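You operate a simulated robot arm through the tools that you are given. There is no shell and no other tool. Be economical: measure what you need, move in short steps, check, and stop when the job is done.

You are at the controls of a simulated two-armed robot. One attempt, no reset.

TASK
Hold the parts bin two on the top of the orange table steady with one hand and put the blue filler in it with the other.

It is judged by the outcome, as a careful person would: the job done as asked, and still so three seconds after it is handed in. It fails if anything else is knocked over, pushed out of place, dropped, spilled or broken.

THE ROBOT
Two 7-joint arms with two-finger parallel grippers on one trunk, on a base that drives. Base frame: it is fixed to the floor where the robot stands at the start and does not move with it; the origin is under the middle of the robot, x ahead of it, y to its left, z up. Units: mm, degrees, N and s.
The left shoulder is at the start at [60, 189, 1153], the right one opposite. With the tool pointing down near the work surface each hand reaches from about 100 to 640 mm from the robot's upright axis, wherever it stands, measured 20 degrees to its own side. Places, roughly: parts bin two [-500, 2500, 750]. Payload 3.43 kg a hand.
Tool frame (each hand has its own): the origin (TCP) lies between the finger pads and is the grasp point; the fingertips stand 30 mm ahead of it; z points along the fingers, y is the line along which they close. Largest opening 94 mm; finger width 28, thickness 10; the body of the gripper, 50 by 96 mm, starts 55 mm behind the TCP.
Orientation is that of the tool frame in the base frame, as [roll, pitch, yaw] about the fixed x, y, z axes, in that order (R = Rz(yaw) Ry(pitch) Rx(roll)). With the fingers straight down and closing along the base's y, the tool's x points along the base's -x, its y along +y and its z along -z.

THE INTERFACE
- The arms move only by the tool step_arm. It takes "left_motion", "right_motion" or both (then of equal length, played together; a hand with none holds still); each is a list of rows, each an object (a shift or turn left out is 0, a gripper value left out holds the last) with "dp": the shift along the base's x, y, z in mm, a list of three; "turn": the turn, a rotation vector about the base's x, y, z in degrees, a list of three. In form: [{"dp": [dx, dy, dz], "turn": [wx, wy, wz]}, ...]. A call has 1 to 20 rows; each row is the pose to reach, as a shift and turn from the pose commanded when the call began. "left_jaw" and "right_jaw" are, for a hand that has rows, the closure in counts, from 0 (fully open) to 255 (shut), set as the call begins (left out, the last holds). Each row takes 0.2 s and may step no farther than 50 mm and 8.6 degrees from the row before; otherwise, or with a gripper value out of range, the whole call is refused. A pose out of reach is approached as far as the arm can. The call stops where the force on the tool passes 40 N (or 10 N more than at its start, if that is more) or the arm is blocked; 0.2 s more then pass. The fingers move at their own pace (about 153 mm/s each) and stop on an object; they squeeze with about 39 N. The grip force told is the motor's: it shows also when the fingers shut on nothing. Time passes only in rows, and 0.2 s behind the last, so rows that repeat a pose let the fingers close. It gives the time, the measured TCP pose, the force on the tool (base axes), the opening and the grip force at its end, in the units of the frame above (readings bear some noise), with the torque about the TCP (base axes, N m) and any sound that the robot's microphone picked up.
- Cameras (640 x 400 px; columns grow to the right, rows downward): "scene" is now at [4.2, 34.5, 1695.7]; the picture's right is [0.46, -0.89, 0.00], its down [-0.72, -0.37, -0.59] and it looks along [0.52, 0.27, -0.81] (base axes); focal length 255 px, centre (320, 200). "left" rides on the left gripper at [76, -14, -103] in its tool frame; the picture's right is [0.18, 0.98, 0.00], its down [-0.75, 0.14, -0.64] and it looks along [-0.63, 0.12, 0.77] (tool axes); focal length 243 px, centre (320, 200). "right" rides on the right gripper at [76, 14, -103] in its tool frame; the picture's right is [-0.18, 0.98, 0.00], its down [-0.75, -0.14, -0.64] and it looks along [-0.63, -0.12, 0.77] (tool axes); focal length 243 px, centre (320, 200).
- capture(camera): a new picture of that camera. No time passes.
- lift_body(by): slides the trunk up (or, below 0, down) by that many mm; the arms and the scene camera ride with it, the base frame stays. It gives what a move gives, with no picture.
- drive_base(legs): drives the robot by 1 to 6 legs, each [ahead, left, turn to the left] in mm, mm and degrees, along the robot's own axes; the way and the turn of a leg run together, so that a leg with both is an arc; at most 1500 mm and 180 degrees a leg. The arms and the cameras ride along, it lands a little off, and it stops where it bumps. It gives what a move gives.
- aim_head(pan, tilt): turns the head with the scene camera to pan (to the left, within 86 degrees either way) and tilt (down, from -29 to 69), counted from straight ahead of the robot. It gives what a move gives.
- probe_pixels(camera, pixels): for up to 12 pixels [column, row] of the newest picture of that camera ("zoom" is the newest enlarged one), the place [x, y, z] in the base frame of the surface seen there, good to about 2 mm. No time passes.
- zoom(camera, box): a new picture of the part [left, top, right, bottom] of that camera's present view, enlarged. No time passes.
- job_done(): hands the job in; it is judged then, once.

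Work in short steps. Measure before you move; look again where a grasp or a placing could have gone wrong, and mend it. You have 80 turns and 78 pictures in all, those below and enlarged ones among them. Open the grippers and draw the arms clear of the work before you hand the job in, unless the task says otherwise; then end with one line.

The tools are called by a JSON object that holds its "api" and its "payload". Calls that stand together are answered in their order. step_arm: Moves the arms, as the interface text tells. Its arguments: {"type":"object","properties":{"left_motion":{"type":"array"},"left_jaw":{"type":"number"},"right_motion":{"type":"array"},"right_jaw":{"type":"number"}},"required":[]} The other tools are called the same way: lift_body (by) slides the trunk up or down; drive_base (legs) drives the base; aim_head (pan, tilt) turns the head that bears the scene camera; capture (camera) takes a picture; probe_pixels (camera, pixels) gives the place of the surface under pixels of a picture; zoom (camera, box) takes an enlarged picture of a part of a camera's view; job_done () hands the job in.

At the start:

```text
t: 0.0
left_ee_pos: [377.7, 405.0, 1045.1]
left_orientation: [-180.0, 0.0, -180.0]
left_wrist_force: [-0.1, -0.6, -0.2]
left_moment: [-0.01, 0.04, -0.01]
left_gripper_width: 94.2
left_finger_force: 0.0
right_ee_pos: [348.0, -31.0, 1073.7]
right_orientation: [180.0, 0.0, 180.0]
right_wrist_force: [0.2, -0.7, 0.5]
right_moment: [0.02, 0.01, 0.01]
right_gripper_width: 94.0
right_finger_force: 0.1
trunk travel left (down, up): [-825.0, 165.0]
robot x, y, heading: [1.5, 0.3, -0.1]
head pan, tilt: [27.5, 53.9]
```

scene: 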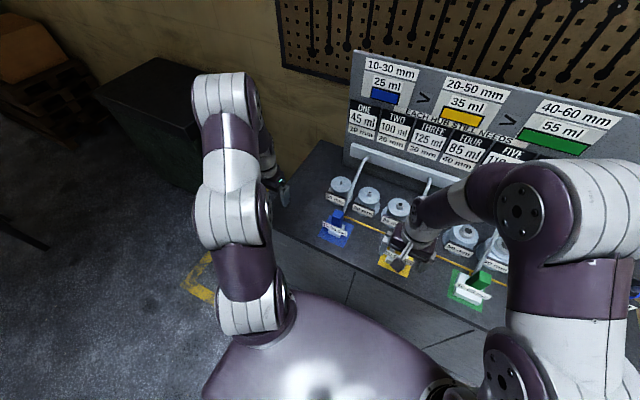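
right: 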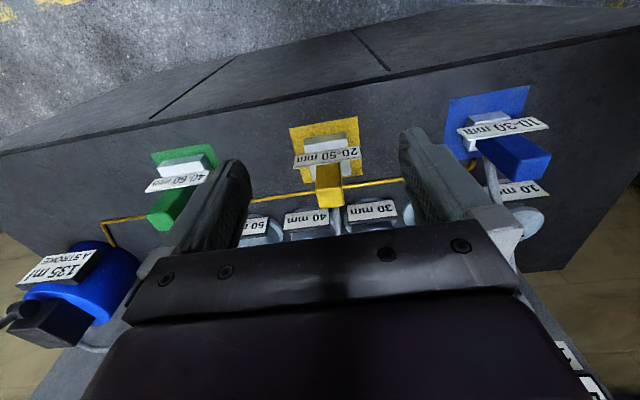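
left: 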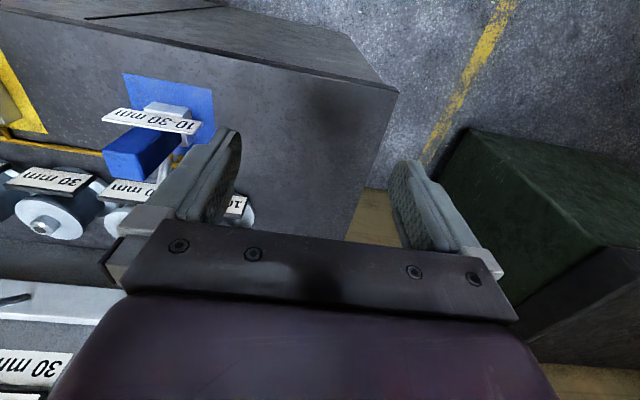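

The scene shows a bench ahead with blue, yellow and green items. I'll zoom in on it and look toward the bin.

{"api": "zoom", "payload": {"camera": "scene", "box": [280, 40, 640, 300]}}

{"api": "aim_head", "payload": {"pan": 86, "tilt": 25}}

{"api": "capture", "payload": {"camera": "scene"}}

```text
1.54 times, centred on (460, 170) of scene
```

zoom: 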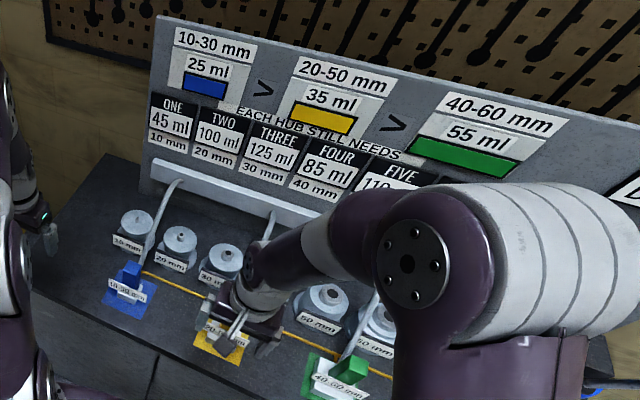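

```text
t: 1.3
left_ee_pos: [378.1, 404.9, 1046.5]
left_orientation: [-180.0, 0.0, 179.9]
left_wrist_force: [-0.4, -0.8, 0.8]
left_moment: [-0.01, 0.0, 0.0]
left_gripper_width: 94.1
left_finger_force: 0.0
right_ee_pos: [349.1, -32.7, 1073.6]
right_orientation: [-180.0, 0.0, -180.0]
right_wrist_force: [-0.1, 0.0, 0.2]
right_moment: [-0.03, -0.01, 0.02]
right_gripper_width: 93.7
right_finger_force: 0.0
trunk travel left (down, up): [-825.0, 165.0]
robot x, y, heading: [-1.5, 1.1, 0.1]
head pan, tilt: [85.9, 25.0]
```

```text
73 pictures are left
```

scene: 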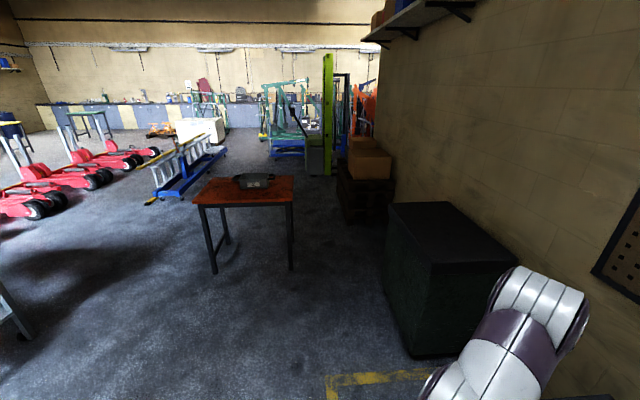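

The orange table with the bin is at around (250,190). Next I'll zoom on the blue objects on the bench and on the bin.

{"api": "zoom", "payload": {"camera": "scene", "box": [180, 150, 320, 240]}}

{"api": "probe_pixels", "payload": {"camera": "scene", "pixels": [[195, 203], [291, 203], [215, 178], [290, 178], [252, 182], [238, 182], [272, 182], [255, 174]]}}

{"api": "zoom", "payload": {"camera": "right", "box": [0, 200, 200, 360]}}

{"api": "zoom", "payload": {"camera": "left", "box": [60, 50, 260, 250]}}

{"api": "aim_head", "payload": {"pan": 0, "tilt": 45}}

{"api": "capture", "payload": {"camera": "scene"}}

```text
4.44 times, centred on (250, 195) of scene
```

zoom: 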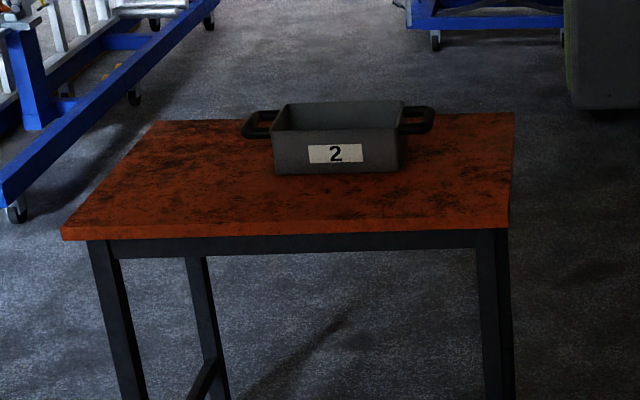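

```text
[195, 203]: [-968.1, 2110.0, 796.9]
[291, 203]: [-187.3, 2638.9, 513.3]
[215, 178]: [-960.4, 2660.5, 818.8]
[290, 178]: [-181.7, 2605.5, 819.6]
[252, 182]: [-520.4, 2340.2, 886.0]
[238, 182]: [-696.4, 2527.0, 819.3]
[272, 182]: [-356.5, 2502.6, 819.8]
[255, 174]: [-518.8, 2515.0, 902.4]
```

```text
2.50 times, centred on (100, 280) of right
```

zoom: 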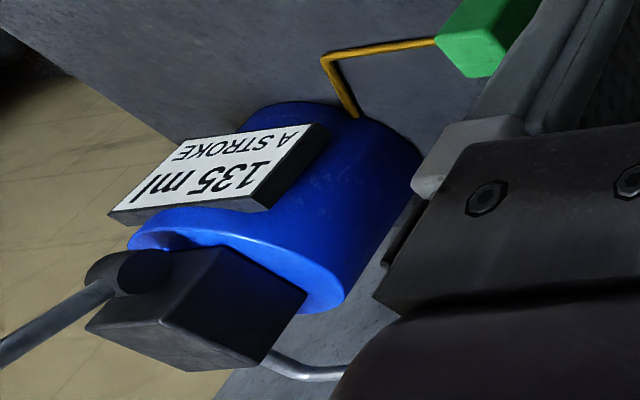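

```text
2.00 times, centred on (160, 150) of left
```

zoom: 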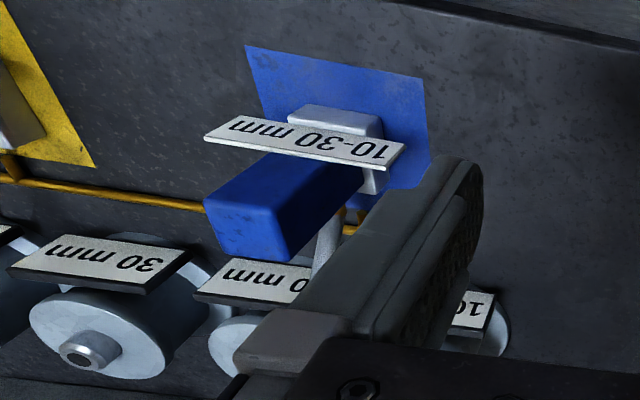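

```text
t: 2.9
left_ee_pos: [377.9, 404.4, 1044.3]
left_orientation: [-180.0, 0.0, 180.0]
left_wrist_force: [0.1, 0.9, -0.9]
left_moment: [0.0, -0.02, -0.03]
left_gripper_width: 94.0
left_finger_force: 0.0
right_ee_pos: [347.6, -31.5, 1073.8]
right_orientation: [180.0, 0.0, -180.0]
right_wrist_force: [-0.2, 0.0, 0.6]
right_moment: [0.02, 0.01, -0.01]
right_gripper_width: 94.1
right_finger_force: 0.0
trunk travel left (down, up): [-825.0, 165.0]
robot x, y, heading: [-0.2, -2.0, -0.0]
head pan, tilt: [0.0, 45.0]
```

```text
69 pictures are left
```

scene: 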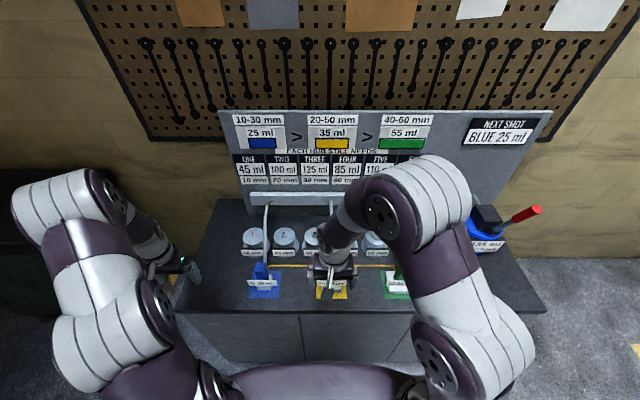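

The blue filler looks like a blue block with a grey holder on a blue pad. I'll zoom from the scene and measure it in the left camera.

{"api": "zoom", "payload": {"camera": "scene", "box": [220, 180, 320, 310]}}

{"api": "capture", "payload": {"camera": "left"}}

{"api": "probe_pixels", "payload": {"camera": "left", "pixels": [[125, 160], [118, 145], [150, 150], [150, 110], [165, 108], [180, 130], [115, 115], [205, 140], [130, 85], [160, 165], [140, 178]]}}

{"api": "probe_pixels", "payload": {"camera": "scene", "pixels": [[262, 265], [258, 270], [267, 270], [262, 282], [262, 292], [250, 296], [270, 210], [266, 228], [245, 200], [255, 240], [285, 240]]}}

```text
3.08 times, centred on (270, 245) of scene
```

zoom: 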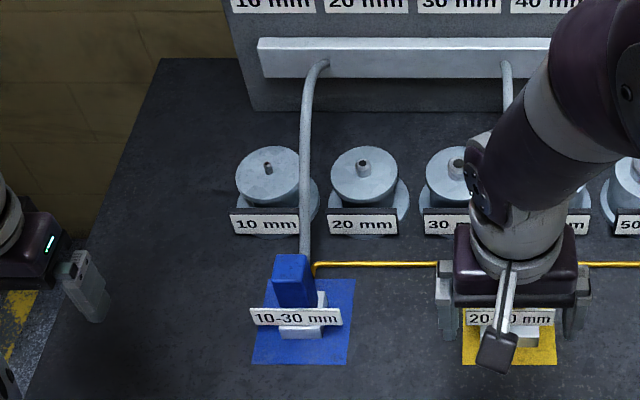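

```text
67 pictures are left
```

left: 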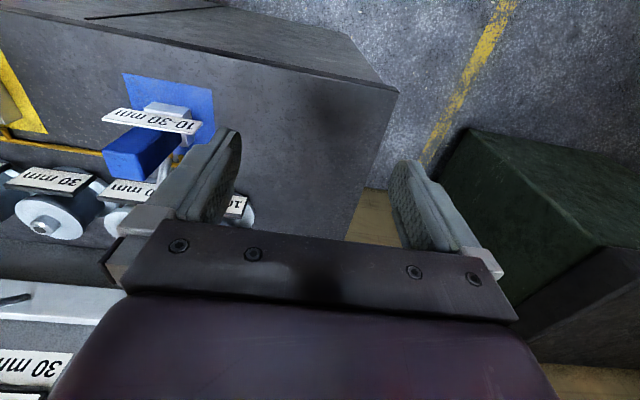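

```text
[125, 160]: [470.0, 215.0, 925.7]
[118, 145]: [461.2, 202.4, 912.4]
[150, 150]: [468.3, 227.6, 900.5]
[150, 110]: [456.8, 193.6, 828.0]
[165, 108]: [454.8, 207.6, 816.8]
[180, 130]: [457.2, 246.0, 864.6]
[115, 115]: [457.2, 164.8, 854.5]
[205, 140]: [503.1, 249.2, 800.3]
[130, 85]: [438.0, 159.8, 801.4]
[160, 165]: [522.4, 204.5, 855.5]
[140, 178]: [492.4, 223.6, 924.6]
```

```text
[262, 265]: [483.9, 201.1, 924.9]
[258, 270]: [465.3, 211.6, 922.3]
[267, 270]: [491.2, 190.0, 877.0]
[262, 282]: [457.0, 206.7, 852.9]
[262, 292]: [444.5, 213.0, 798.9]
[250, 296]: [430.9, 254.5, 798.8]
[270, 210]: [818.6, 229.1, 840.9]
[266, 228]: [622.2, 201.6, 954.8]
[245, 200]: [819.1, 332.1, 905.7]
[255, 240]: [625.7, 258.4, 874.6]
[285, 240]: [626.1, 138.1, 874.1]
```

The blue block stands at about (475,208), z 830–925, with a pipe nearby. I'll bring the left camera over it, drawing back in x and keeping the height, to look closer.

{"api": "step_arm", "payload": {"left_motion": [{"dp": [-30, -40, 0]}, {"dp": [-60, -80, 0]}, {"dp": [-60, -120, 0]}, {"dp": [-60, -160, 0]}, {"dp": [-60, -195, 0]}]}}

{"api": "capture", "payload": {"camera": "left"}}

{"api": "zoom", "payload": {"camera": "left", "box": [220, 60, 440, 200]}}

```text
t: 4.1
left_ee_pos: [317.5, 206.6, 1044.2]
left_orientation: [179.9, 0.0, -180.0]
left_wrist_force: [-0.1, -0.1, 0.0]
left_moment: [0.0, -0.02, 0.02]
left_gripper_width: 94.0
left_finger_force: 0.1
right_ee_pos: [348.7, -32.4, 1074.9]
right_orientation: [-180.0, 0.0, 180.0]
right_wrist_force: [0.1, 0.2, -0.2]
right_moment: [0.0, -0.02, 0.0]
right_gripper_width: 93.9
right_finger_force: 0.0
trunk travel left (down, up): [-825.0, 165.0]
robot x, y, heading: [1.7, -3.1, -0.0]
head pan, tilt: [0.0, 45.0]
```

```text
66 pictures are left
```

left: 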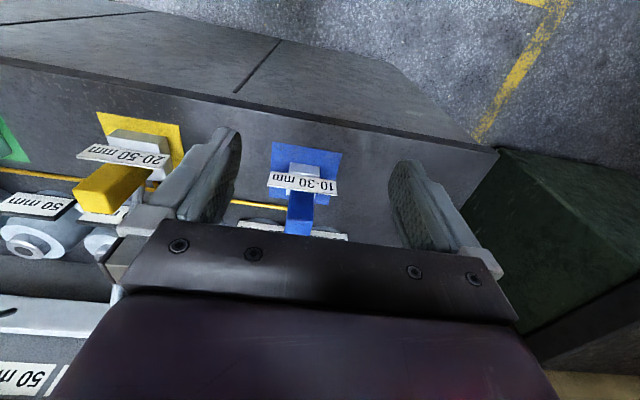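

```text
2.86 times, centred on (330, 130) of left
```

zoom: 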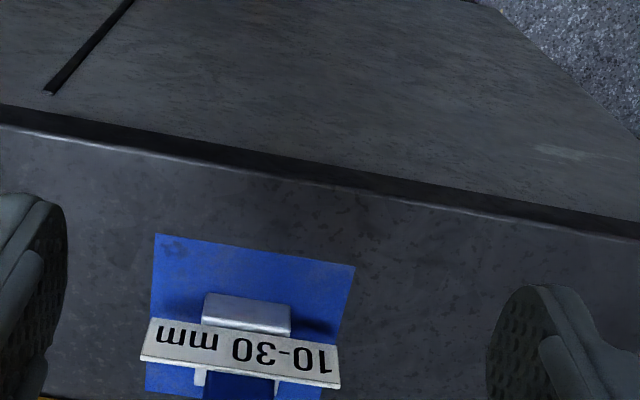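

I need a side view of the filler and its pipe. I'll move the left hand back out to the left and turn it -90° about z, so its camera looks along -y at the block.

{"api": "step_arm", "payload": {"left_motion": [{"dp": [0, 40, 0]}, {"dp": [0, 80, 0], "turn": [0, 0, -8]}, {"dp": [20, 110, 0], "turn": [0, 0, -16]}, {"dp": [40, 140, 0], "turn": [0, 0, -24]}, {"dp": [60, 150, 0], "turn": [0, 0, -32]}, {"dp": [80, 160, 0], "turn": [0, 0, -40]}, {"dp": [100, 160, -10], "turn": [0, 0, -48]}, {"dp": [120, 160, -20], "turn": [0, 0, -56]}, {"dp": [140, 160, -30], "turn": [0, 0, -64]}, {"dp": [150, 160, -40], "turn": [0, 0, -72]}, {"dp": [150, 160, -50], "turn": [0, 0, -80]}, {"dp": [150, 160, -50], "turn": [0, 0, -88]}]}}

{"api": "capture", "payload": {"camera": "left"}}

```text
t: 6.7
left_ee_pos: [470.3, 371.3, 995.8]
left_orientation: [180.0, 0.1, 91.9]
left_wrist_force: [-0.3, -0.1, -0.5]
left_moment: [-0.02, 0.01, -0.02]
left_gripper_width: 94.2
left_finger_force: 0.2
right_ee_pos: [348.4, -31.3, 1073.9]
right_orientation: [-180.0, 0.0, -180.0]
right_wrist_force: [0.1, 0.6, 1.4]
right_moment: [-0.02, 0.0, 0.03]
right_gripper_width: 93.9
right_finger_force: 0.0
trunk travel left (down, up): [-825.0, 165.0]
robot x, y, heading: [-2.0, 0.2, -0.2]
head pan, tilt: [0.0, 45.0]
```

```text
64 pictures are left
```

left: 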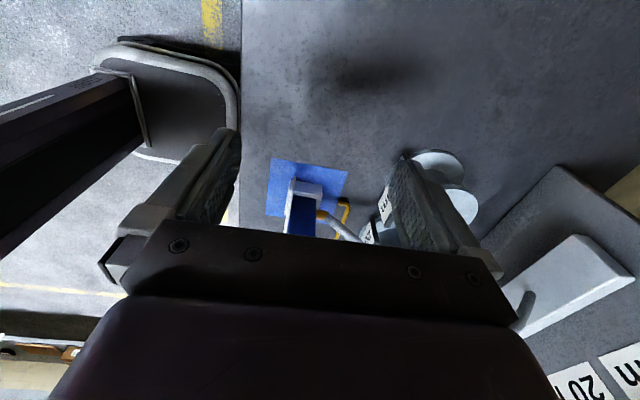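

The block appears at (300,200), partly hidden. I'll zoom there.

{"api": "zoom", "payload": {"camera": "left", "box": [230, 130, 450, 260]}}

{"api": "probe_pixels", "payload": {"camera": "left", "pixels": [[305, 190], [300, 215], [322, 215], [340, 230], [312, 220], [292, 190], [310, 180]]}}

```text
2.91 times, centred on (340, 195) of left
```

zoom: 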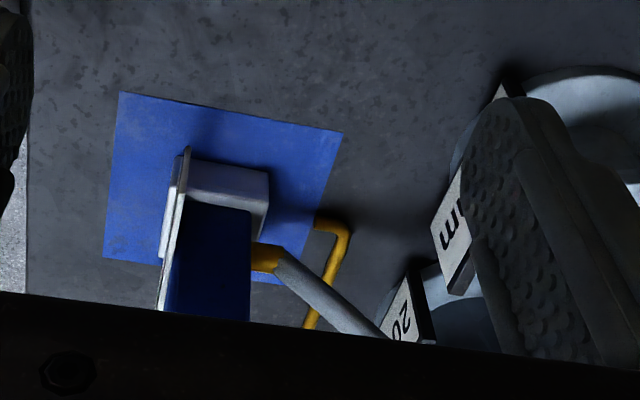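

```text
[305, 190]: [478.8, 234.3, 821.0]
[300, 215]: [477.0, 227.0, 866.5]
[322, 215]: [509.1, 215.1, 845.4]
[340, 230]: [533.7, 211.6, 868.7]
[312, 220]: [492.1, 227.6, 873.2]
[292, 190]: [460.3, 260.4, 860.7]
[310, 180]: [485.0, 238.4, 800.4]
```

The blue block on the bench seems to be linked by a hose to the manifold, so it may not be the portable item. I'll survey the rest of the room for another "blue filler".

{"api": "aim_head", "payload": {"pan": -75, "tilt": 25}}

{"api": "capture", "payload": {"camera": "scene"}}

{"api": "aim_head", "payload": {"pan": -20, "tilt": 25}}

{"api": "capture", "payload": {"camera": "scene"}}

{"api": "aim_head", "payload": {"pan": 30, "tilt": 25}}

{"api": "capture", "payload": {"camera": "scene"}}

{"api": "zoom", "payload": {"camera": "scene", "box": [280, 150, 480, 290]}}

```text
t: 8.2
left_ee_pos: [470.3, 369.7, 994.5]
left_orientation: [-179.9, 0.0, 92.1]
left_wrist_force: [0.2, 0.2, -0.2]
left_moment: [0.02, -0.01, -0.02]
left_gripper_width: 93.9
left_finger_force: 0.1
right_ee_pos: [347.5, -30.7, 1073.9]
right_orientation: [-179.9, 0.0, -179.9]
right_wrist_force: [-0.4, 0.8, -0.6]
right_moment: [-0.03, 0.0, 0.0]
right_gripper_width: 94.4
right_finger_force: 0.1
trunk travel left (down, up): [-825.0, 165.0]
robot x, y, heading: [-3.5, -2.9, 0.0]
head pan, tilt: [-75.0, 25.0]
```

```text
62 pictures are left
```

scene: 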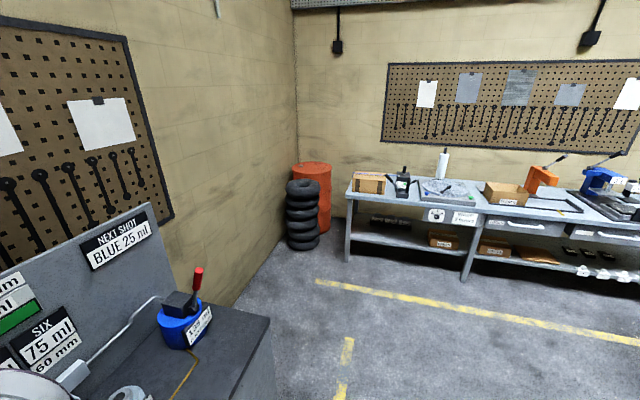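

```text
t: 9.4
left_ee_pos: [470.3, 371.1, 995.2]
left_orientation: [-180.0, 0.0, 92.0]
left_wrist_force: [-0.7, -0.3, 0.0]
left_moment: [-0.01, 0.01, -0.01]
left_gripper_width: 94.3
left_finger_force: 0.1
right_ee_pos: [347.7, -31.3, 1074.3]
right_orientation: [-179.9, -0.1, 180.0]
right_wrist_force: [0.1, -0.3, -0.3]
right_moment: [-0.01, 0.01, -0.03]
right_gripper_width: 94.0
right_finger_force: 0.1
trunk travel left (down, up): [-825.0, 165.0]
robot x, y, heading: [-0.1, 4.7, 0.0]
head pan, tilt: [-20.0, 25.0]
```

```text
61 pictures are left
```

scene: 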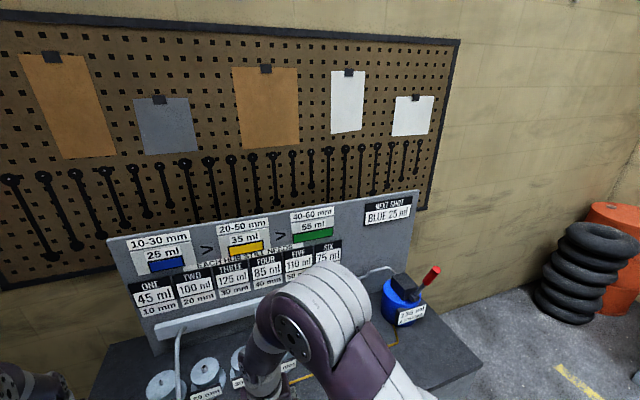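

```text
t: 10.6
left_ee_pos: [470.4, 370.6, 994.6]
left_orientation: [-180.0, 0.0, 92.0]
left_wrist_force: [0.1, -0.2, -0.4]
left_moment: [0.01, 0.01, 0.04]
left_gripper_width: 94.2
left_finger_force: 0.1
right_ee_pos: [348.3, -31.6, 1073.3]
right_orientation: [-179.9, 0.0, 179.9]
right_wrist_force: [-0.7, 0.4, 0.6]
right_moment: [0.02, 0.0, 0.0]
right_gripper_width: 94.0
right_finger_force: 0.1
trunk travel left (down, up): [-825.0, 165.0]
robot x, y, heading: [-0.9, -1.7, 0.0]
head pan, tilt: [30.0, 25.0]
```

```text
60 pictures are left
```

scene: 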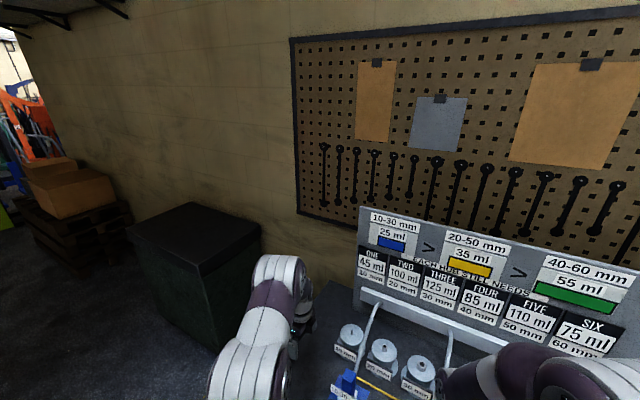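

```text
2.86 times, centred on (380, 220) of scene
```

zoom: 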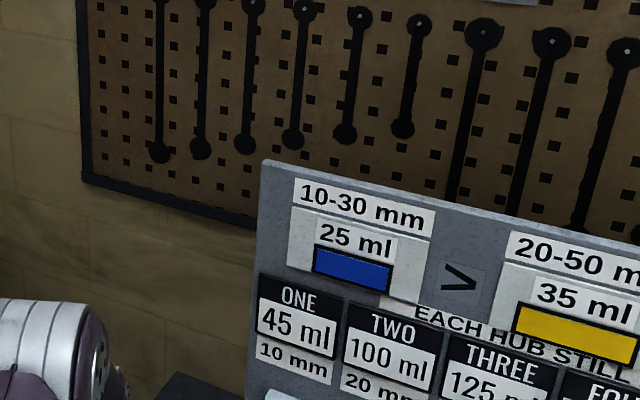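

I'll tilt the left hand 25° so that its camera looks more level, and come down slightly, staying 70+ mm to the left of the block, for a clear side view.

{"api": "step_arm", "payload": {"left_motion": [{"dp": [2, -5, -10], "turn": [-6, 0, 0]}, {"dp": [4, -10, -20], "turn": [-12, 0, 0]}, {"dp": [6, -15, -30], "turn": [-18, 0, 0]}, {"dp": [8, -20, -40], "turn": [-25, 0, 0]}, {"dp": [8, -25, -50], "turn": [-30, 0, 0]}]}}

{"api": "capture", "payload": {"camera": "left"}}

{"api": "zoom", "payload": {"camera": "left", "box": [200, 70, 440, 220]}}

```text
t: 11.8
left_ee_pos: [476.6, 345.9, 945.1]
left_orientation: [-178.8, 30.0, 92.3]
left_wrist_force: [0.3, -0.2, -0.3]
left_moment: [-0.02, 0.02, -0.02]
left_gripper_width: 93.6
left_finger_force: 0.1
right_ee_pos: [348.3, -30.9, 1073.9]
right_orientation: [180.0, -0.1, 180.0]
right_wrist_force: [-0.5, 0.2, 0.0]
right_moment: [-0.02, 0.02, -0.01]
right_gripper_width: 94.3
right_finger_force: 0.1
trunk travel left (down, up): [-825.0, 165.0]
robot x, y, heading: [-1.7, 1.1, 0.0]
head pan, tilt: [30.0, 25.0]
```

```text
58 pictures are left
```

left: 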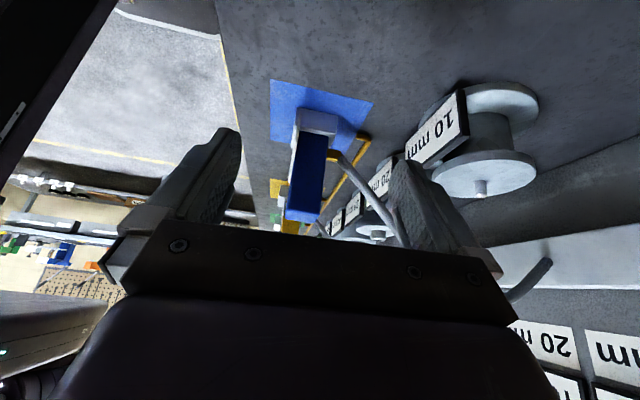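

```text
2.67 times, centred on (320, 145) of left
```

zoom: 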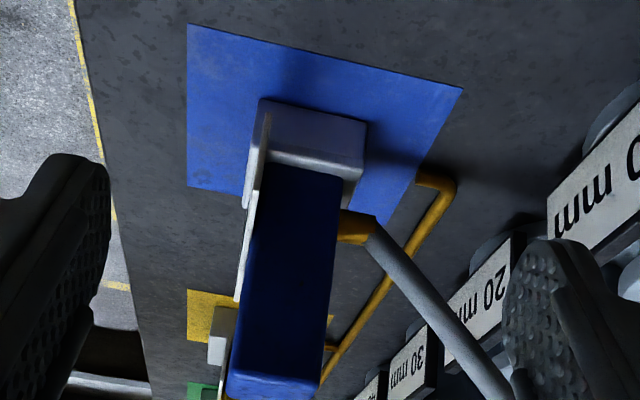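

Side view: the blue block stands in a metal dock, with the pipe's amber end meeting its back low down (z≈850). The upper 60 mm is free. I'll measure the edges, then bring the hand back upright above it.

{"api": "probe_pixels", "payload": {"camera": "zoom", "pixels": [[245, 350], [320, 350], [265, 180], [335, 185], [280, 385], [240, 385], [310, 385], [355, 225], [390, 240], [450, 320], [300, 120], [300, 165]]}}

{"api": "step_arm", "payload": {"left_motion": [{"dp": [-10, 10, 20], "turn": [6, 0, 0]}, {"dp": [-20, 15, 50], "turn": [12, 0, 0]}, {"dp": [-40, 15, 80], "turn": [18, 0, 0]}, {"dp": [-60, 15, 100], "turn": [24, 0, 0]}, {"dp": [-80, 15, 110], "turn": [30, 0, 0]}]}}

{"api": "step_arm", "payload": {"left_motion": [{"dp": [0, -10, 0], "turn": [0, 0, 8]}, {"dp": [0, -20, 0], "turn": [0, 0, 16]}, {"dp": [0, -30, 0], "turn": [0, 0, 24]}, {"dp": [0, -40, 0], "turn": [0, 0, 32]}, {"dp": [0, -50, 0], "turn": [0, 0, 40]}, {"dp": [0, -60, 0], "turn": [0, 0, 48]}, {"dp": [0, -70, 0], "turn": [0, 0, 56]}, {"dp": [0, -80, 0], "turn": [0, 0, 64]}, {"dp": [0, -100, 0], "turn": [0, 0, 72]}, {"dp": [0, -130, 0], "turn": [0, 0, 80]}, {"dp": [0, -150, 0], "turn": [0, 0, 88]}]}}

```text
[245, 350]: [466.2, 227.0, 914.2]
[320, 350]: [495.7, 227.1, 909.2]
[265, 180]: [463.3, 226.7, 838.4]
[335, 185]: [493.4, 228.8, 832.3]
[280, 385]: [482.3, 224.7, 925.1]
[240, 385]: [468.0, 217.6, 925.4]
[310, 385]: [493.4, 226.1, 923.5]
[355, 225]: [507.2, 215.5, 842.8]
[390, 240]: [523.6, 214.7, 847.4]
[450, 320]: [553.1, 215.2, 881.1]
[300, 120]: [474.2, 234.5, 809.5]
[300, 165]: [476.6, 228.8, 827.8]
```

```text
t: 13.0
left_ee_pos: [396.4, 357.7, 1056.6]
left_orientation: [180.0, -0.1, 92.0]
left_wrist_force: [-0.1, -0.3, 1.3]
left_moment: [-0.01, 0.0, -0.02]
left_gripper_width: 94.2
left_finger_force: 0.2
right_ee_pos: [346.9, -31.9, 1073.5]
right_orientation: [180.0, 0.0, 180.0]
right_wrist_force: [-0.5, -0.2, 0.6]
right_moment: [0.02, 0.01, -0.01]
right_gripper_width: 93.9
right_finger_force: 0.0
trunk travel left (down, up): [-825.0, 165.0]
robot x, y, heading: [-0.3, 2.1, 0.0]
head pan, tilt: [30.0, 25.0]
```

```text
t: 15.4
left_ee_pos: [396.1, 210.0, 1056.0]
left_orientation: [180.0, -0.1, -180.0]
left_wrist_force: [0.0, 0.2, 0.0]
left_moment: [0.03, 0.01, -0.01]
left_gripper_width: 94.2
left_finger_force: 0.1
right_ee_pos: [347.4, -31.5, 1073.5]
right_orientation: [-180.0, 0.0, 180.0]
right_wrist_force: [-0.5, 0.3, -0.6]
right_moment: [0.02, -0.03, 0.01]
right_gripper_width: 93.8
right_finger_force: 0.0
trunk travel left (down, up): [-825.0, 165.0]
robot x, y, heading: [-1.5, 2.1, -0.0]
head pan, tilt: [30.0, 25.0]
```

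Block: x 466–496, y 190–227, top z 925. I'll go above (481, 208) and descend to TCP z 900, then look before closing.

{"api": "step_arm", "payload": {"left_motion": [{"dp": [40, -2, 0]}, {"dp": [85, -2, 0]}, {"dp": [85, -2, -40]}, {"dp": [85, -2, -80]}, {"dp": [85, -2, -120]}, {"dp": [85, -2, -156]}, {"dp": [85, -2, -156]}]}}

{"api": "capture", "payload": {"camera": "left"}}

```text
t: 17.0
left_ee_pos: [483.8, 209.1, 900.4]
left_orientation: [180.0, 0.0, -180.0]
left_wrist_force: [-0.1, 0.2, 0.2]
left_moment: [0.0, 0.02, -0.04]
left_gripper_width: 94.0
left_finger_force: 0.1
right_ee_pos: [347.5, -31.8, 1074.1]
right_orientation: [-180.0, 0.1, -180.0]
right_wrist_force: [-0.3, -0.4, -0.2]
right_moment: [-0.01, -0.04, 0.02]
right_gripper_width: 94.0
right_finger_force: 0.0
trunk travel left (down, up): [-825.0, 165.0]
robot x, y, heading: [-4.4, 1.9, -0.1]
head pan, tilt: [30.0, 25.0]
```

```text
56 pictures are left
```

left: 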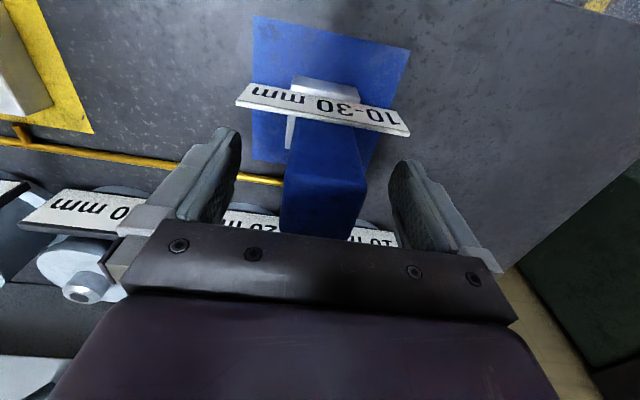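

The block is centred between the fingers. I'll close, then lift 15 mm as a gentle test.

{"api": "step_arm", "payload": {"left_motion": [{"dp": [0, 0, 0]}, {"dp": [0, 0, 0]}, {"dp": [0, 0, 0]}, {"dp": [0, 0, 0]}], "left_jaw": 255}}

{"api": "step_arm", "payload": {"left_motion": [{"dp": [0, 0, 3]}, {"dp": [0, 0, 6]}, {"dp": [0, 0, 10]}, {"dp": [0, 0, 15]}, {"dp": [0, 0, 15]}]}}

{"api": "capture", "payload": {"camera": "left"}}

```text
t: 18.0
left_ee_pos: [482.4, 207.8, 901.3]
left_orientation: [180.0, 0.0, -180.0]
left_wrist_force: [0.6, -1.6, 0.3]
left_moment: [0.02, -0.17, -0.08]
left_gripper_width: 40.2
left_finger_force: 39.2
right_ee_pos: [347.7, -32.4, 1073.5]
right_orientation: [-180.0, 0.1, -180.0]
right_wrist_force: [-0.1, 0.9, -0.3]
right_moment: [-0.02, 0.0, -0.02]
right_gripper_width: 93.9
right_finger_force: 0.1
trunk travel left (down, up): [-825.0, 165.0]
robot x, y, heading: [-0.7, -1.8, -0.1]
head pan, tilt: [30.0, 25.0]
```

```text
t: 19.2
left_ee_pos: [481.3, 208.2, 914.2]
left_orientation: [-180.0, -0.1, 179.9]
left_wrist_force: [0.5, 0.6, -8.1]
left_moment: [-0.02, -0.05, 0.03]
left_gripper_width: 40.4
left_finger_force: 39.0
right_ee_pos: [348.3, -30.8, 1074.1]
right_orientation: [-179.9, 0.1, 179.9]
right_wrist_force: [0.0, -0.7, -0.2]
right_moment: [-0.01, 0.0, 0.05]
right_gripper_width: 93.9
right_finger_force: 0.0
trunk travel left (down, up): [-825.0, 165.0]
robot x, y, heading: [-4.1, 1.1, -0.1]
head pan, tilt: [30.0, 25.0]
```

```text
55 pictures are left
```

left: 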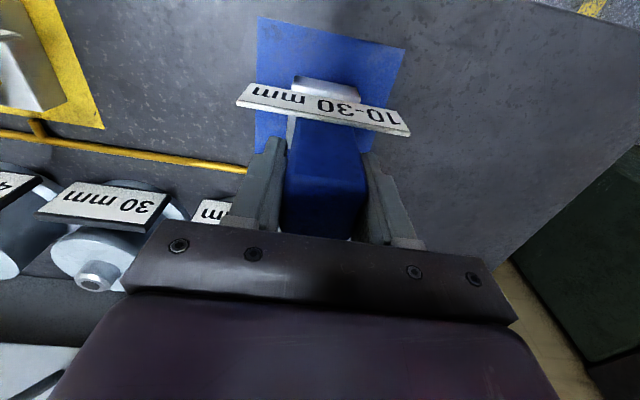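

It lifts with about 8 N, a plain weight. I'll lift another 40 mm and check with the head camera what the pipe does.

{"api": "step_arm", "payload": {"left_motion": [{"dp": [0, 0, 10]}, {"dp": [0, 0, 20]}, {"dp": [0, 0, 30]}, {"dp": [0, 0, 40]}]}}

{"api": "aim_head", "payload": {"pan": 25, "tilt": 45}}

{"api": "zoom", "payload": {"camera": "scene", "box": [220, 100, 460, 300]}}

{"api": "capture", "payload": {"camera": "left"}}

{"api": "capture", "payload": {"camera": "right"}}

```text
t: 20.2
left_ee_pos: [481.3, 207.6, 954.7]
left_orientation: [-180.0, 0.0, -179.9]
left_wrist_force: [-0.3, 0.0, -8.3]
left_moment: [0.01, -0.03, 0.0]
left_gripper_width: 40.1
left_finger_force: 39.2
right_ee_pos: [348.2, -31.2, 1073.7]
right_orientation: [180.0, 0.0, -180.0]
right_wrist_force: [-0.2, -0.8, -0.4]
right_moment: [-0.01, 0.04, -0.02]
right_gripper_width: 94.0
right_finger_force: 0.0
trunk travel left (down, up): [-825.0, 165.0]
robot x, y, heading: [-3.6, -0.3, 0.2]
head pan, tilt: [30.0, 25.0]
```

```text
t: 21.0
left_ee_pos: [482.1, 208.5, 953.4]
left_orientation: [180.0, 0.0, 179.9]
left_wrist_force: [0.7, -0.1, -7.9]
left_moment: [-0.01, -0.05, 0.02]
left_gripper_width: 40.0
left_finger_force: 39.7
right_ee_pos: [349.0, -31.4, 1075.1]
right_orientation: [-180.0, -0.1, -180.0]
right_wrist_force: [-0.3, 0.3, 0.2]
right_moment: [0.03, -0.01, 0.04]
right_gripper_width: 93.9
right_finger_force: 0.2
trunk travel left (down, up): [-825.0, 165.0]
robot x, y, heading: [0.2, -1.4, -0.1]
head pan, tilt: [25.0, 45.0]
```

```text
2.00 times, centred on (340, 200) of scene
```

zoom: 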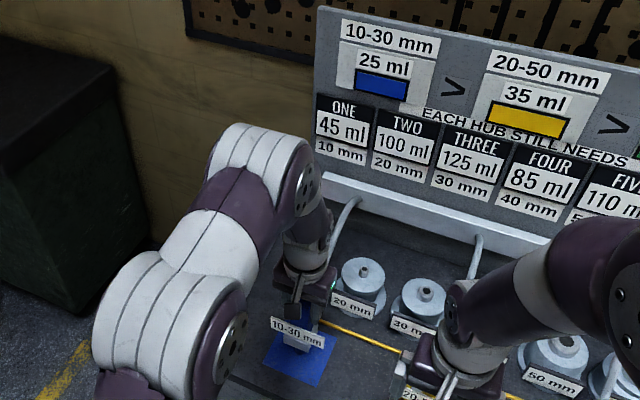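

```text
53 pictures are left
```

left: 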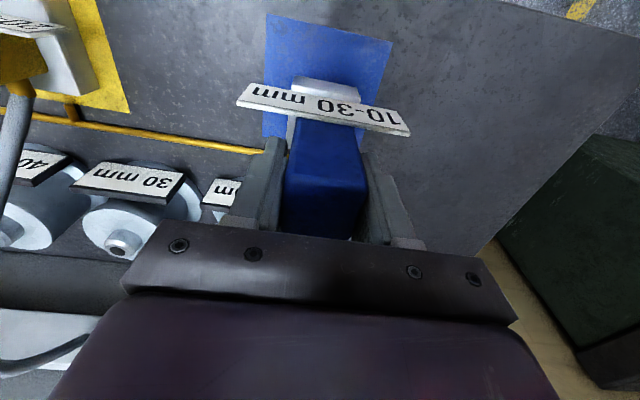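

```text
52 pictures are left
```

right: 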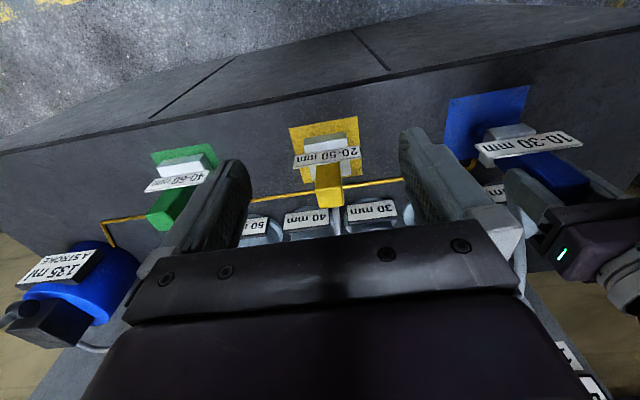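

The filler with its plate rises freely, though the pipe is hidden behind the arm. I'll lift to about z 1040, pull back toward the robot, then look again.

{"api": "step_arm", "payload": {"left_motion": [{"dp": [0, 0, 30]}, {"dp": [0, 0, 60]}, {"dp": [0, 0, 90]}, {"dp": [-30, 0, 90]}, {"dp": [-60, 0, 90]}, {"dp": [-90, 30, 90]}, {"dp": [-120, 60, 90]}, {"dp": [-120, 100, 90]}, {"dp": [-120, 140, 90]}]}}

{"api": "capture", "payload": {"camera": "scene"}}

{"api": "capture", "payload": {"camera": "right"}}

{"api": "capture", "payload": {"camera": "left"}}

```text
t: 23.0
left_ee_pos: [363.3, 352.4, 1043.1]
left_orientation: [-179.8, -0.1, 180.0]
left_wrist_force: [-0.3, 0.8, -8.3]
left_moment: [-0.01, -0.04, 0.01]
left_gripper_width: 40.5
left_finger_force: 38.3
right_ee_pos: [349.0, -29.0, 1072.4]
right_orientation: [-179.9, 0.1, -180.0]
right_wrist_force: [0.9, -0.6, 0.1]
right_moment: [-0.02, -0.05, 0.01]
right_gripper_width: 93.8
right_finger_force: 0.0
trunk travel left (down, up): [-825.0, 165.0]
robot x, y, heading: [-3.0, 2.7, 0.2]
head pan, tilt: [25.0, 45.0]
```

```text
51 pictures are left
```

scene: 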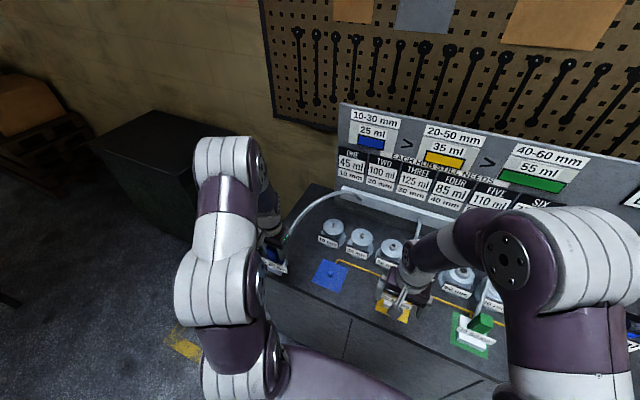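

```text
50 pictures are left
```

right: 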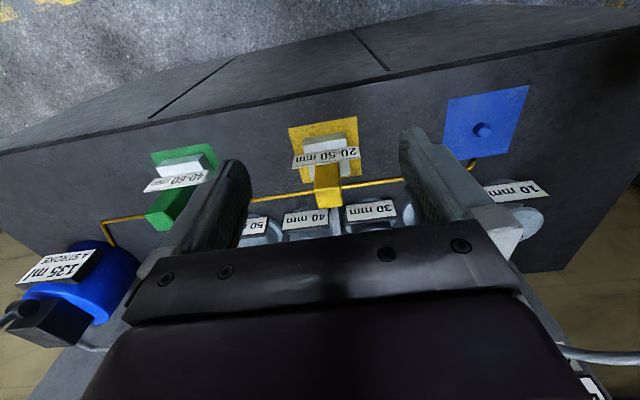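

```text
49 pictures are left
```

left: 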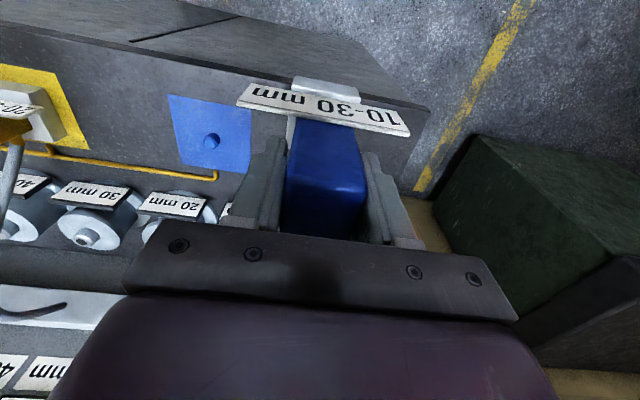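

The hose from the manifold follows the filler slackly, with no force beyond the 8 N weight. The blue pad is now empty, so this is the loose filler. I'll back away 500 mm and watch the force and hose.

{"api": "drive_base", "payload": {"legs": [[-500, 0, 0]]}}

{"api": "aim_head", "payload": {"pan": 15, "tilt": 40}}

{"api": "capture", "payload": {"camera": "scene"}}

```text
t: 26.0
left_ee_pos: [-147.5, 351.3, 1043.5]
left_orientation: [-179.9, 0.0, -179.5]
left_wrist_force: [-0.1, -0.2, -8.0]
left_moment: [0.02, 0.03, -0.02]
left_gripper_width: 40.3
left_finger_force: 39.4
right_ee_pos: [-159.4, -31.1, 1073.3]
right_orientation: [-179.9, -0.1, -179.5]
right_wrist_force: [-0.1, -0.9, 0.6]
right_moment: [-0.04, -0.01, 0.02]
right_gripper_width: 94.1
right_finger_force: 0.0
trunk travel left (down, up): [-825.0, 165.0]
robot x, y, heading: [-507.8, -3.2, 0.7]
head pan, tilt: [25.0, 45.0]
```

```text
t: 26.7
left_ee_pos: [-148.5, 351.1, 1043.2]
left_orientation: [180.0, 0.0, -179.6]
left_wrist_force: [-0.1, -0.5, -8.9]
left_moment: [-0.02, -0.04, 0.02]
left_gripper_width: 39.9
left_finger_force: 38.9
right_ee_pos: [-159.0, -30.6, 1072.8]
right_orientation: [-179.9, 0.0, -179.4]
right_wrist_force: [-0.6, 0.9, 0.1]
right_moment: [-0.01, -0.01, -0.01]
right_gripper_width: 94.0
right_finger_force: 0.1
trunk travel left (down, up): [-825.0, 165.0]
robot x, y, heading: [-506.6, 2.1, 0.5]
head pan, tilt: [15.0, 40.0]
```

```text
48 pictures are left
```

scene: 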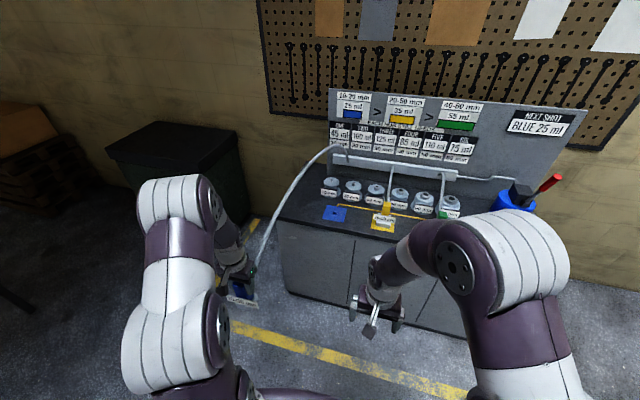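

The hose just trails freely. Best is to work from the far side of the table with the hose staying on the left of the robot. I'll look left to check the free floor around the table.

{"api": "aim_head", "payload": {"pan": 86, "tilt": 25}}

{"api": "capture", "payload": {"camera": "scene"}}

{"api": "probe_pixels", "payload": {"camera": "scene", "pixels": [[345, 222], [390, 225], [405, 260], [415, 330], [320, 180], [280, 160], [200, 160], [180, 200], [300, 230], [240, 175], [260, 165], [360, 190]]}}

```text
t: 28.1
left_ee_pos: [-148.2, 351.7, 1042.7]
left_orientation: [179.9, 0.0, -179.5]
left_wrist_force: [-0.7, -0.9, -7.6]
left_moment: [0.0, -0.03, -0.02]
left_gripper_width: 40.5
left_finger_force: 39.2
right_ee_pos: [-159.2, -29.4, 1073.2]
right_orientation: [180.0, 0.0, -179.5]
right_wrist_force: [-0.2, 0.3, -0.9]
right_moment: [0.01, -0.02, -0.01]
right_gripper_width: 93.9
right_finger_force: 0.1
trunk travel left (down, up): [-825.0, 165.0]
robot x, y, heading: [-506.2, 1.4, 0.4]
head pan, tilt: [85.9, 25.0]
```

```text
47 pictures are left
```

scene: 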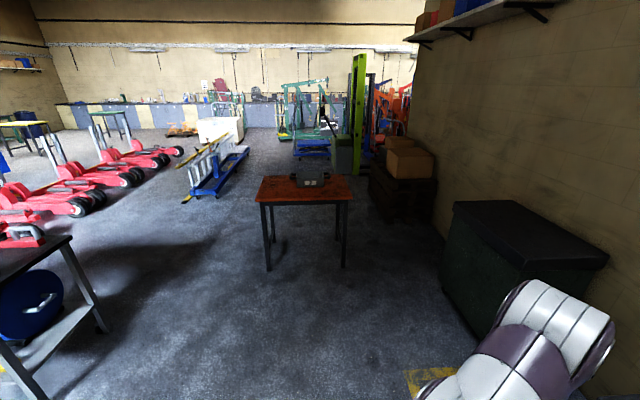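

```text
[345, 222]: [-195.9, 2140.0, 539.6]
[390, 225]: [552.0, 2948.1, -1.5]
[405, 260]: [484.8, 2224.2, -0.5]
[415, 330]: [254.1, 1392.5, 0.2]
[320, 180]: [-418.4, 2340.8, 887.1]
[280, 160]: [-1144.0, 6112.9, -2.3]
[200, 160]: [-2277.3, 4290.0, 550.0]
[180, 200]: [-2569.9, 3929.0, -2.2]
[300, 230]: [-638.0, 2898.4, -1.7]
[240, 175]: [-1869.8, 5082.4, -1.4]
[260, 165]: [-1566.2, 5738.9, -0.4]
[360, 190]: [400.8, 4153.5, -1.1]
```

The floor is free behind the table, and the gap right of it is about 700 mm. I'll look down at the robot's own base to learn how close it can come to a table.

{"api": "aim_head", "payload": {"pan": 0, "tilt": 69}}

{"api": "capture", "payload": {"camera": "scene"}}

{"api": "probe_pixels", "payload": {"camera": "scene", "pixels": [[320, 395], [320, 370], [320, 340], [320, 310], [280, 380], [360, 380], [320, 280]]}}

```text
t: 29.7
left_ee_pos: [-148.2, 351.5, 1044.0]
left_orientation: [180.0, 0.0, -179.5]
left_wrist_force: [-0.7, -0.2, -8.0]
left_moment: [-0.01, -0.04, -0.01]
left_gripper_width: 40.2
left_finger_force: 39.0
right_ee_pos: [-159.5, -30.3, 1073.6]
right_orientation: [180.0, -0.1, -179.3]
right_wrist_force: [0.0, 0.0, -0.8]
right_moment: [0.02, 0.0, 0.0]
right_gripper_width: 93.9
right_finger_force: 0.1
trunk travel left (down, up): [-825.0, 165.0]
robot x, y, heading: [-509.0, -3.4, 0.3]
head pan, tilt: [0.0, 68.8]
```

```text
46 pictures are left
```

scene: 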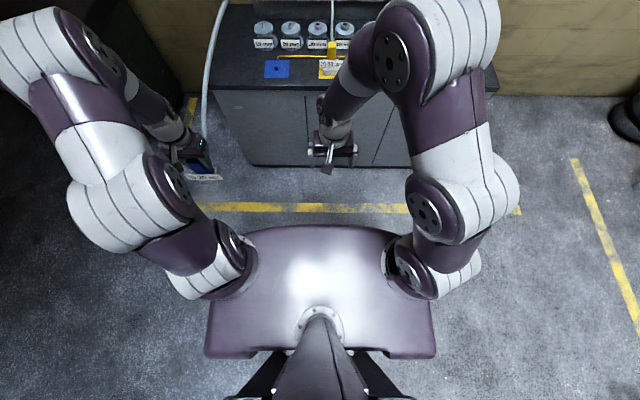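

```text
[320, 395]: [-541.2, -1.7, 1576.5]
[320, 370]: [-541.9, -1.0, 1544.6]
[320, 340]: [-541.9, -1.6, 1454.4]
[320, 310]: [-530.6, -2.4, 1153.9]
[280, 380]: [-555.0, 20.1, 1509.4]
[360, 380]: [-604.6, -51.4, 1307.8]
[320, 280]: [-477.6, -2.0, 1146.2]
```

I'll probe the bench's front, which the base cleared at the start, for a lower bound on how close the base can come.

{"api": "probe_pixels", "payload": {"camera": "scene", "pixels": [[270, 95], [270, 130], [270, 160], [320, 232], [320, 218], [230, 350], [215, 340], [430, 350], [190, 165], [215, 175]]}}

{"api": "zoom", "payload": {"camera": "scene", "box": [120, 60, 260, 200]}}

```text
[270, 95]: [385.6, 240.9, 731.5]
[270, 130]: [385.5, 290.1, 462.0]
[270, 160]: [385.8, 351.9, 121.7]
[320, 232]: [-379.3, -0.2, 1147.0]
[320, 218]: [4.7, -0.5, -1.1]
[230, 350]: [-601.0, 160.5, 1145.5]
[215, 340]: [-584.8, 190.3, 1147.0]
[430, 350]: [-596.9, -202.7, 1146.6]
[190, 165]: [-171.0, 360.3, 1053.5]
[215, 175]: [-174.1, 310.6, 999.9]
```

```text
2.86 times, centred on (190, 130) of scene
```

zoom: 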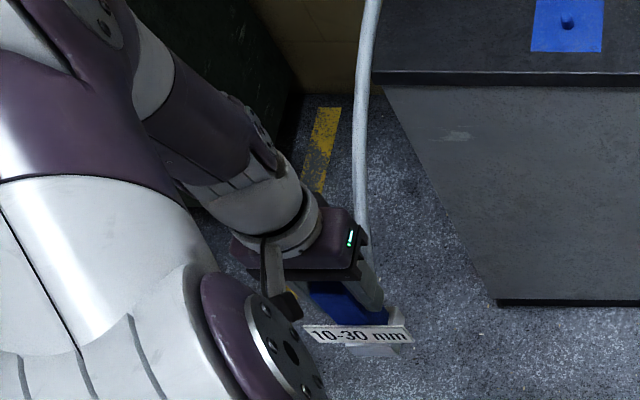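

The base clears 385 mm in front, so the far side of the table is reachable within 640 mm. I'll turn right 90° so the hose stays on the left side, drive backwards toward y≈1100, then look left at the gap.

{"api": "drive_base", "payload": {"legs": [[0, 0, -90], [-1000, 0, 0]]}}

{"api": "aim_head", "payload": {"pan": 86, "tilt": 35}}

{"api": "capture", "payload": {"camera": "scene"}}

```text
t: 38.7
left_ee_pos: [-157.3, 617.7, 1043.8]
left_orientation: [179.9, -0.1, 90.5]
left_wrist_force: [0.3, -0.1, -8.5]
left_moment: [-0.02, -0.01, -0.04]
left_gripper_width: 40.5
left_finger_force: 38.3
right_ee_pos: [-537.8, 630.2, 1073.1]
right_orientation: [180.0, -0.1, 90.4]
right_wrist_force: [0.3, 0.1, -0.9]
right_moment: [0.0, 0.01, 0.0]
right_gripper_width: 94.2
right_finger_force: 0.1
trunk travel left (down, up): [-825.0, 165.0]
robot x, y, heading: [-510.4, 977.0, -89.5]
head pan, tilt: [0.0, 68.8]
```

```text
t: 40.3
left_ee_pos: [-157.6, 619.2, 1043.5]
left_orientation: [-179.9, -0.2, 90.4]
left_wrist_force: [0.2, 0.6, -8.1]
left_moment: [-0.02, 0.0, 0.01]
left_gripper_width: 40.1
left_finger_force: 39.4
right_ee_pos: [-538.6, 631.3, 1072.6]
right_orientation: [180.0, 0.0, 90.4]
right_wrist_force: [0.4, -0.2, 0.0]
right_moment: [-0.01, 0.0, 0.03]
right_gripper_width: 93.9
right_finger_force: 0.1
trunk travel left (down, up): [-825.0, 165.0]
robot x, y, heading: [-510.6, 978.3, -89.4]
head pan, tilt: [85.9, 35.0]
```

```text
44 pictures are left
```

scene: 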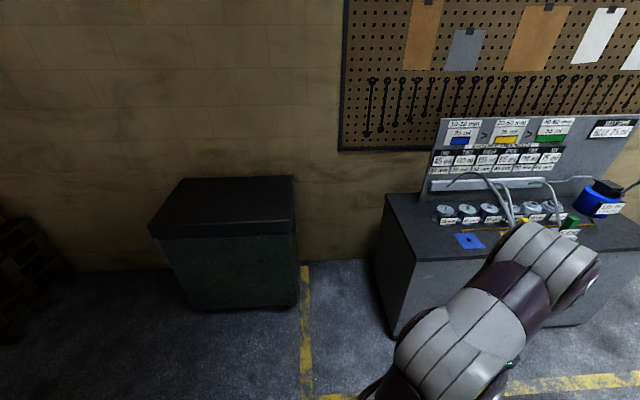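

Checking the hose around (510,220), and probing the green box and pallets for clearance.

{"api": "zoom", "payload": {"camera": "scene", "box": [360, 140, 640, 400]}}

{"api": "probe_pixels", "payload": {"camera": "scene", "pixels": [[190, 305], [160, 240], [150, 230], [185, 185], [295, 300], [40, 280], [70, 270], [10, 340], [120, 300]]}}

```text
1.54 times, centred on (500, 270) of scene
```

zoom: 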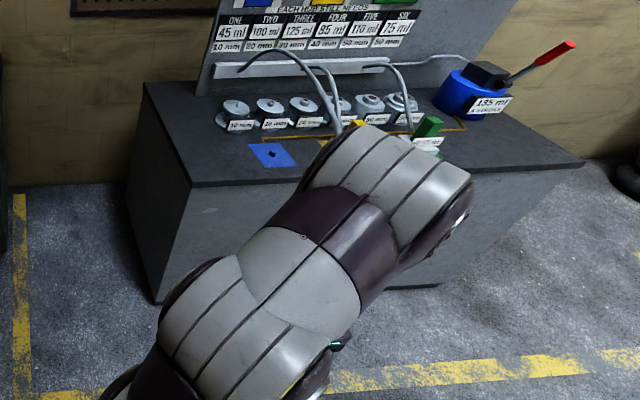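

```text
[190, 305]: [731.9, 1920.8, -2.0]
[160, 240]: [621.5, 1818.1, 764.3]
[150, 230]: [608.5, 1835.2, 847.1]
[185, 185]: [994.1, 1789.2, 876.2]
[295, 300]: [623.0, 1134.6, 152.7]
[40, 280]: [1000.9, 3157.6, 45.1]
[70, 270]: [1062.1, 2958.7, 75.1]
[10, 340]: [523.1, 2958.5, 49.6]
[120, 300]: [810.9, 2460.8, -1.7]
```

The lane centre is x≈190 (table end at -180, green box at 608). I'll strafe left 700, then back up 900, and check.

{"api": "drive_base", "payload": {"legs": [[0, 700, 0], [-600, 0, 0]]}}

{"api": "aim_head", "payload": {"pan": -86, "tilt": 40}}

{"api": "capture", "payload": {"camera": "scene"}}

```text
t: 47.1
left_ee_pos: [531.4, 1246.6, 1043.1]
left_orientation: [180.0, -0.2, 92.6]
left_wrist_force: [0.3, -0.5, -8.2]
left_moment: [-0.02, 0.03, -0.04]
left_gripper_width: 40.2
left_finger_force: 38.8
right_ee_pos: [149.1, 1242.0, 1073.0]
right_orientation: [-180.0, -0.2, 92.7]
right_wrist_force: [-0.2, 0.0, 0.4]
right_moment: [-0.01, -0.03, 0.0]
right_gripper_width: 93.8
right_finger_force: 0.1
trunk travel left (down, up): [-825.0, 165.0]
robot x, y, heading: [165.2, 1593.6, -87.4]
head pan, tilt: [85.9, 35.0]
```

```text
t: 49.7
left_ee_pos: [531.8, 1246.7, 1042.6]
left_orientation: [-180.0, -0.1, 92.7]
left_wrist_force: [0.1, 0.7, -6.7]
left_moment: [-0.02, 0.02, -0.02]
left_gripper_width: 40.2
left_finger_force: 38.9
right_ee_pos: [149.9, 1241.7, 1074.1]
right_orientation: [180.0, 0.0, 92.7]
right_wrist_force: [-0.2, -0.2, 0.1]
right_moment: [0.03, 0.0, -0.02]
right_gripper_width: 94.2
right_finger_force: 0.0
trunk travel left (down, up): [-825.0, 165.0]
robot x, y, heading: [167.7, 1591.2, -87.4]
head pan, tilt: [-85.9, 40.0]
```

```text
42 pictures are left
```

scene: 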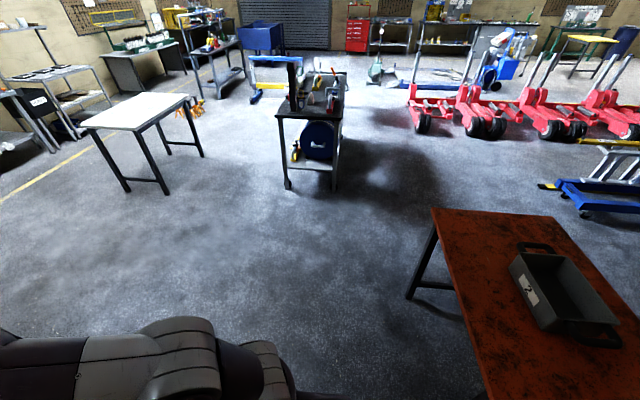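

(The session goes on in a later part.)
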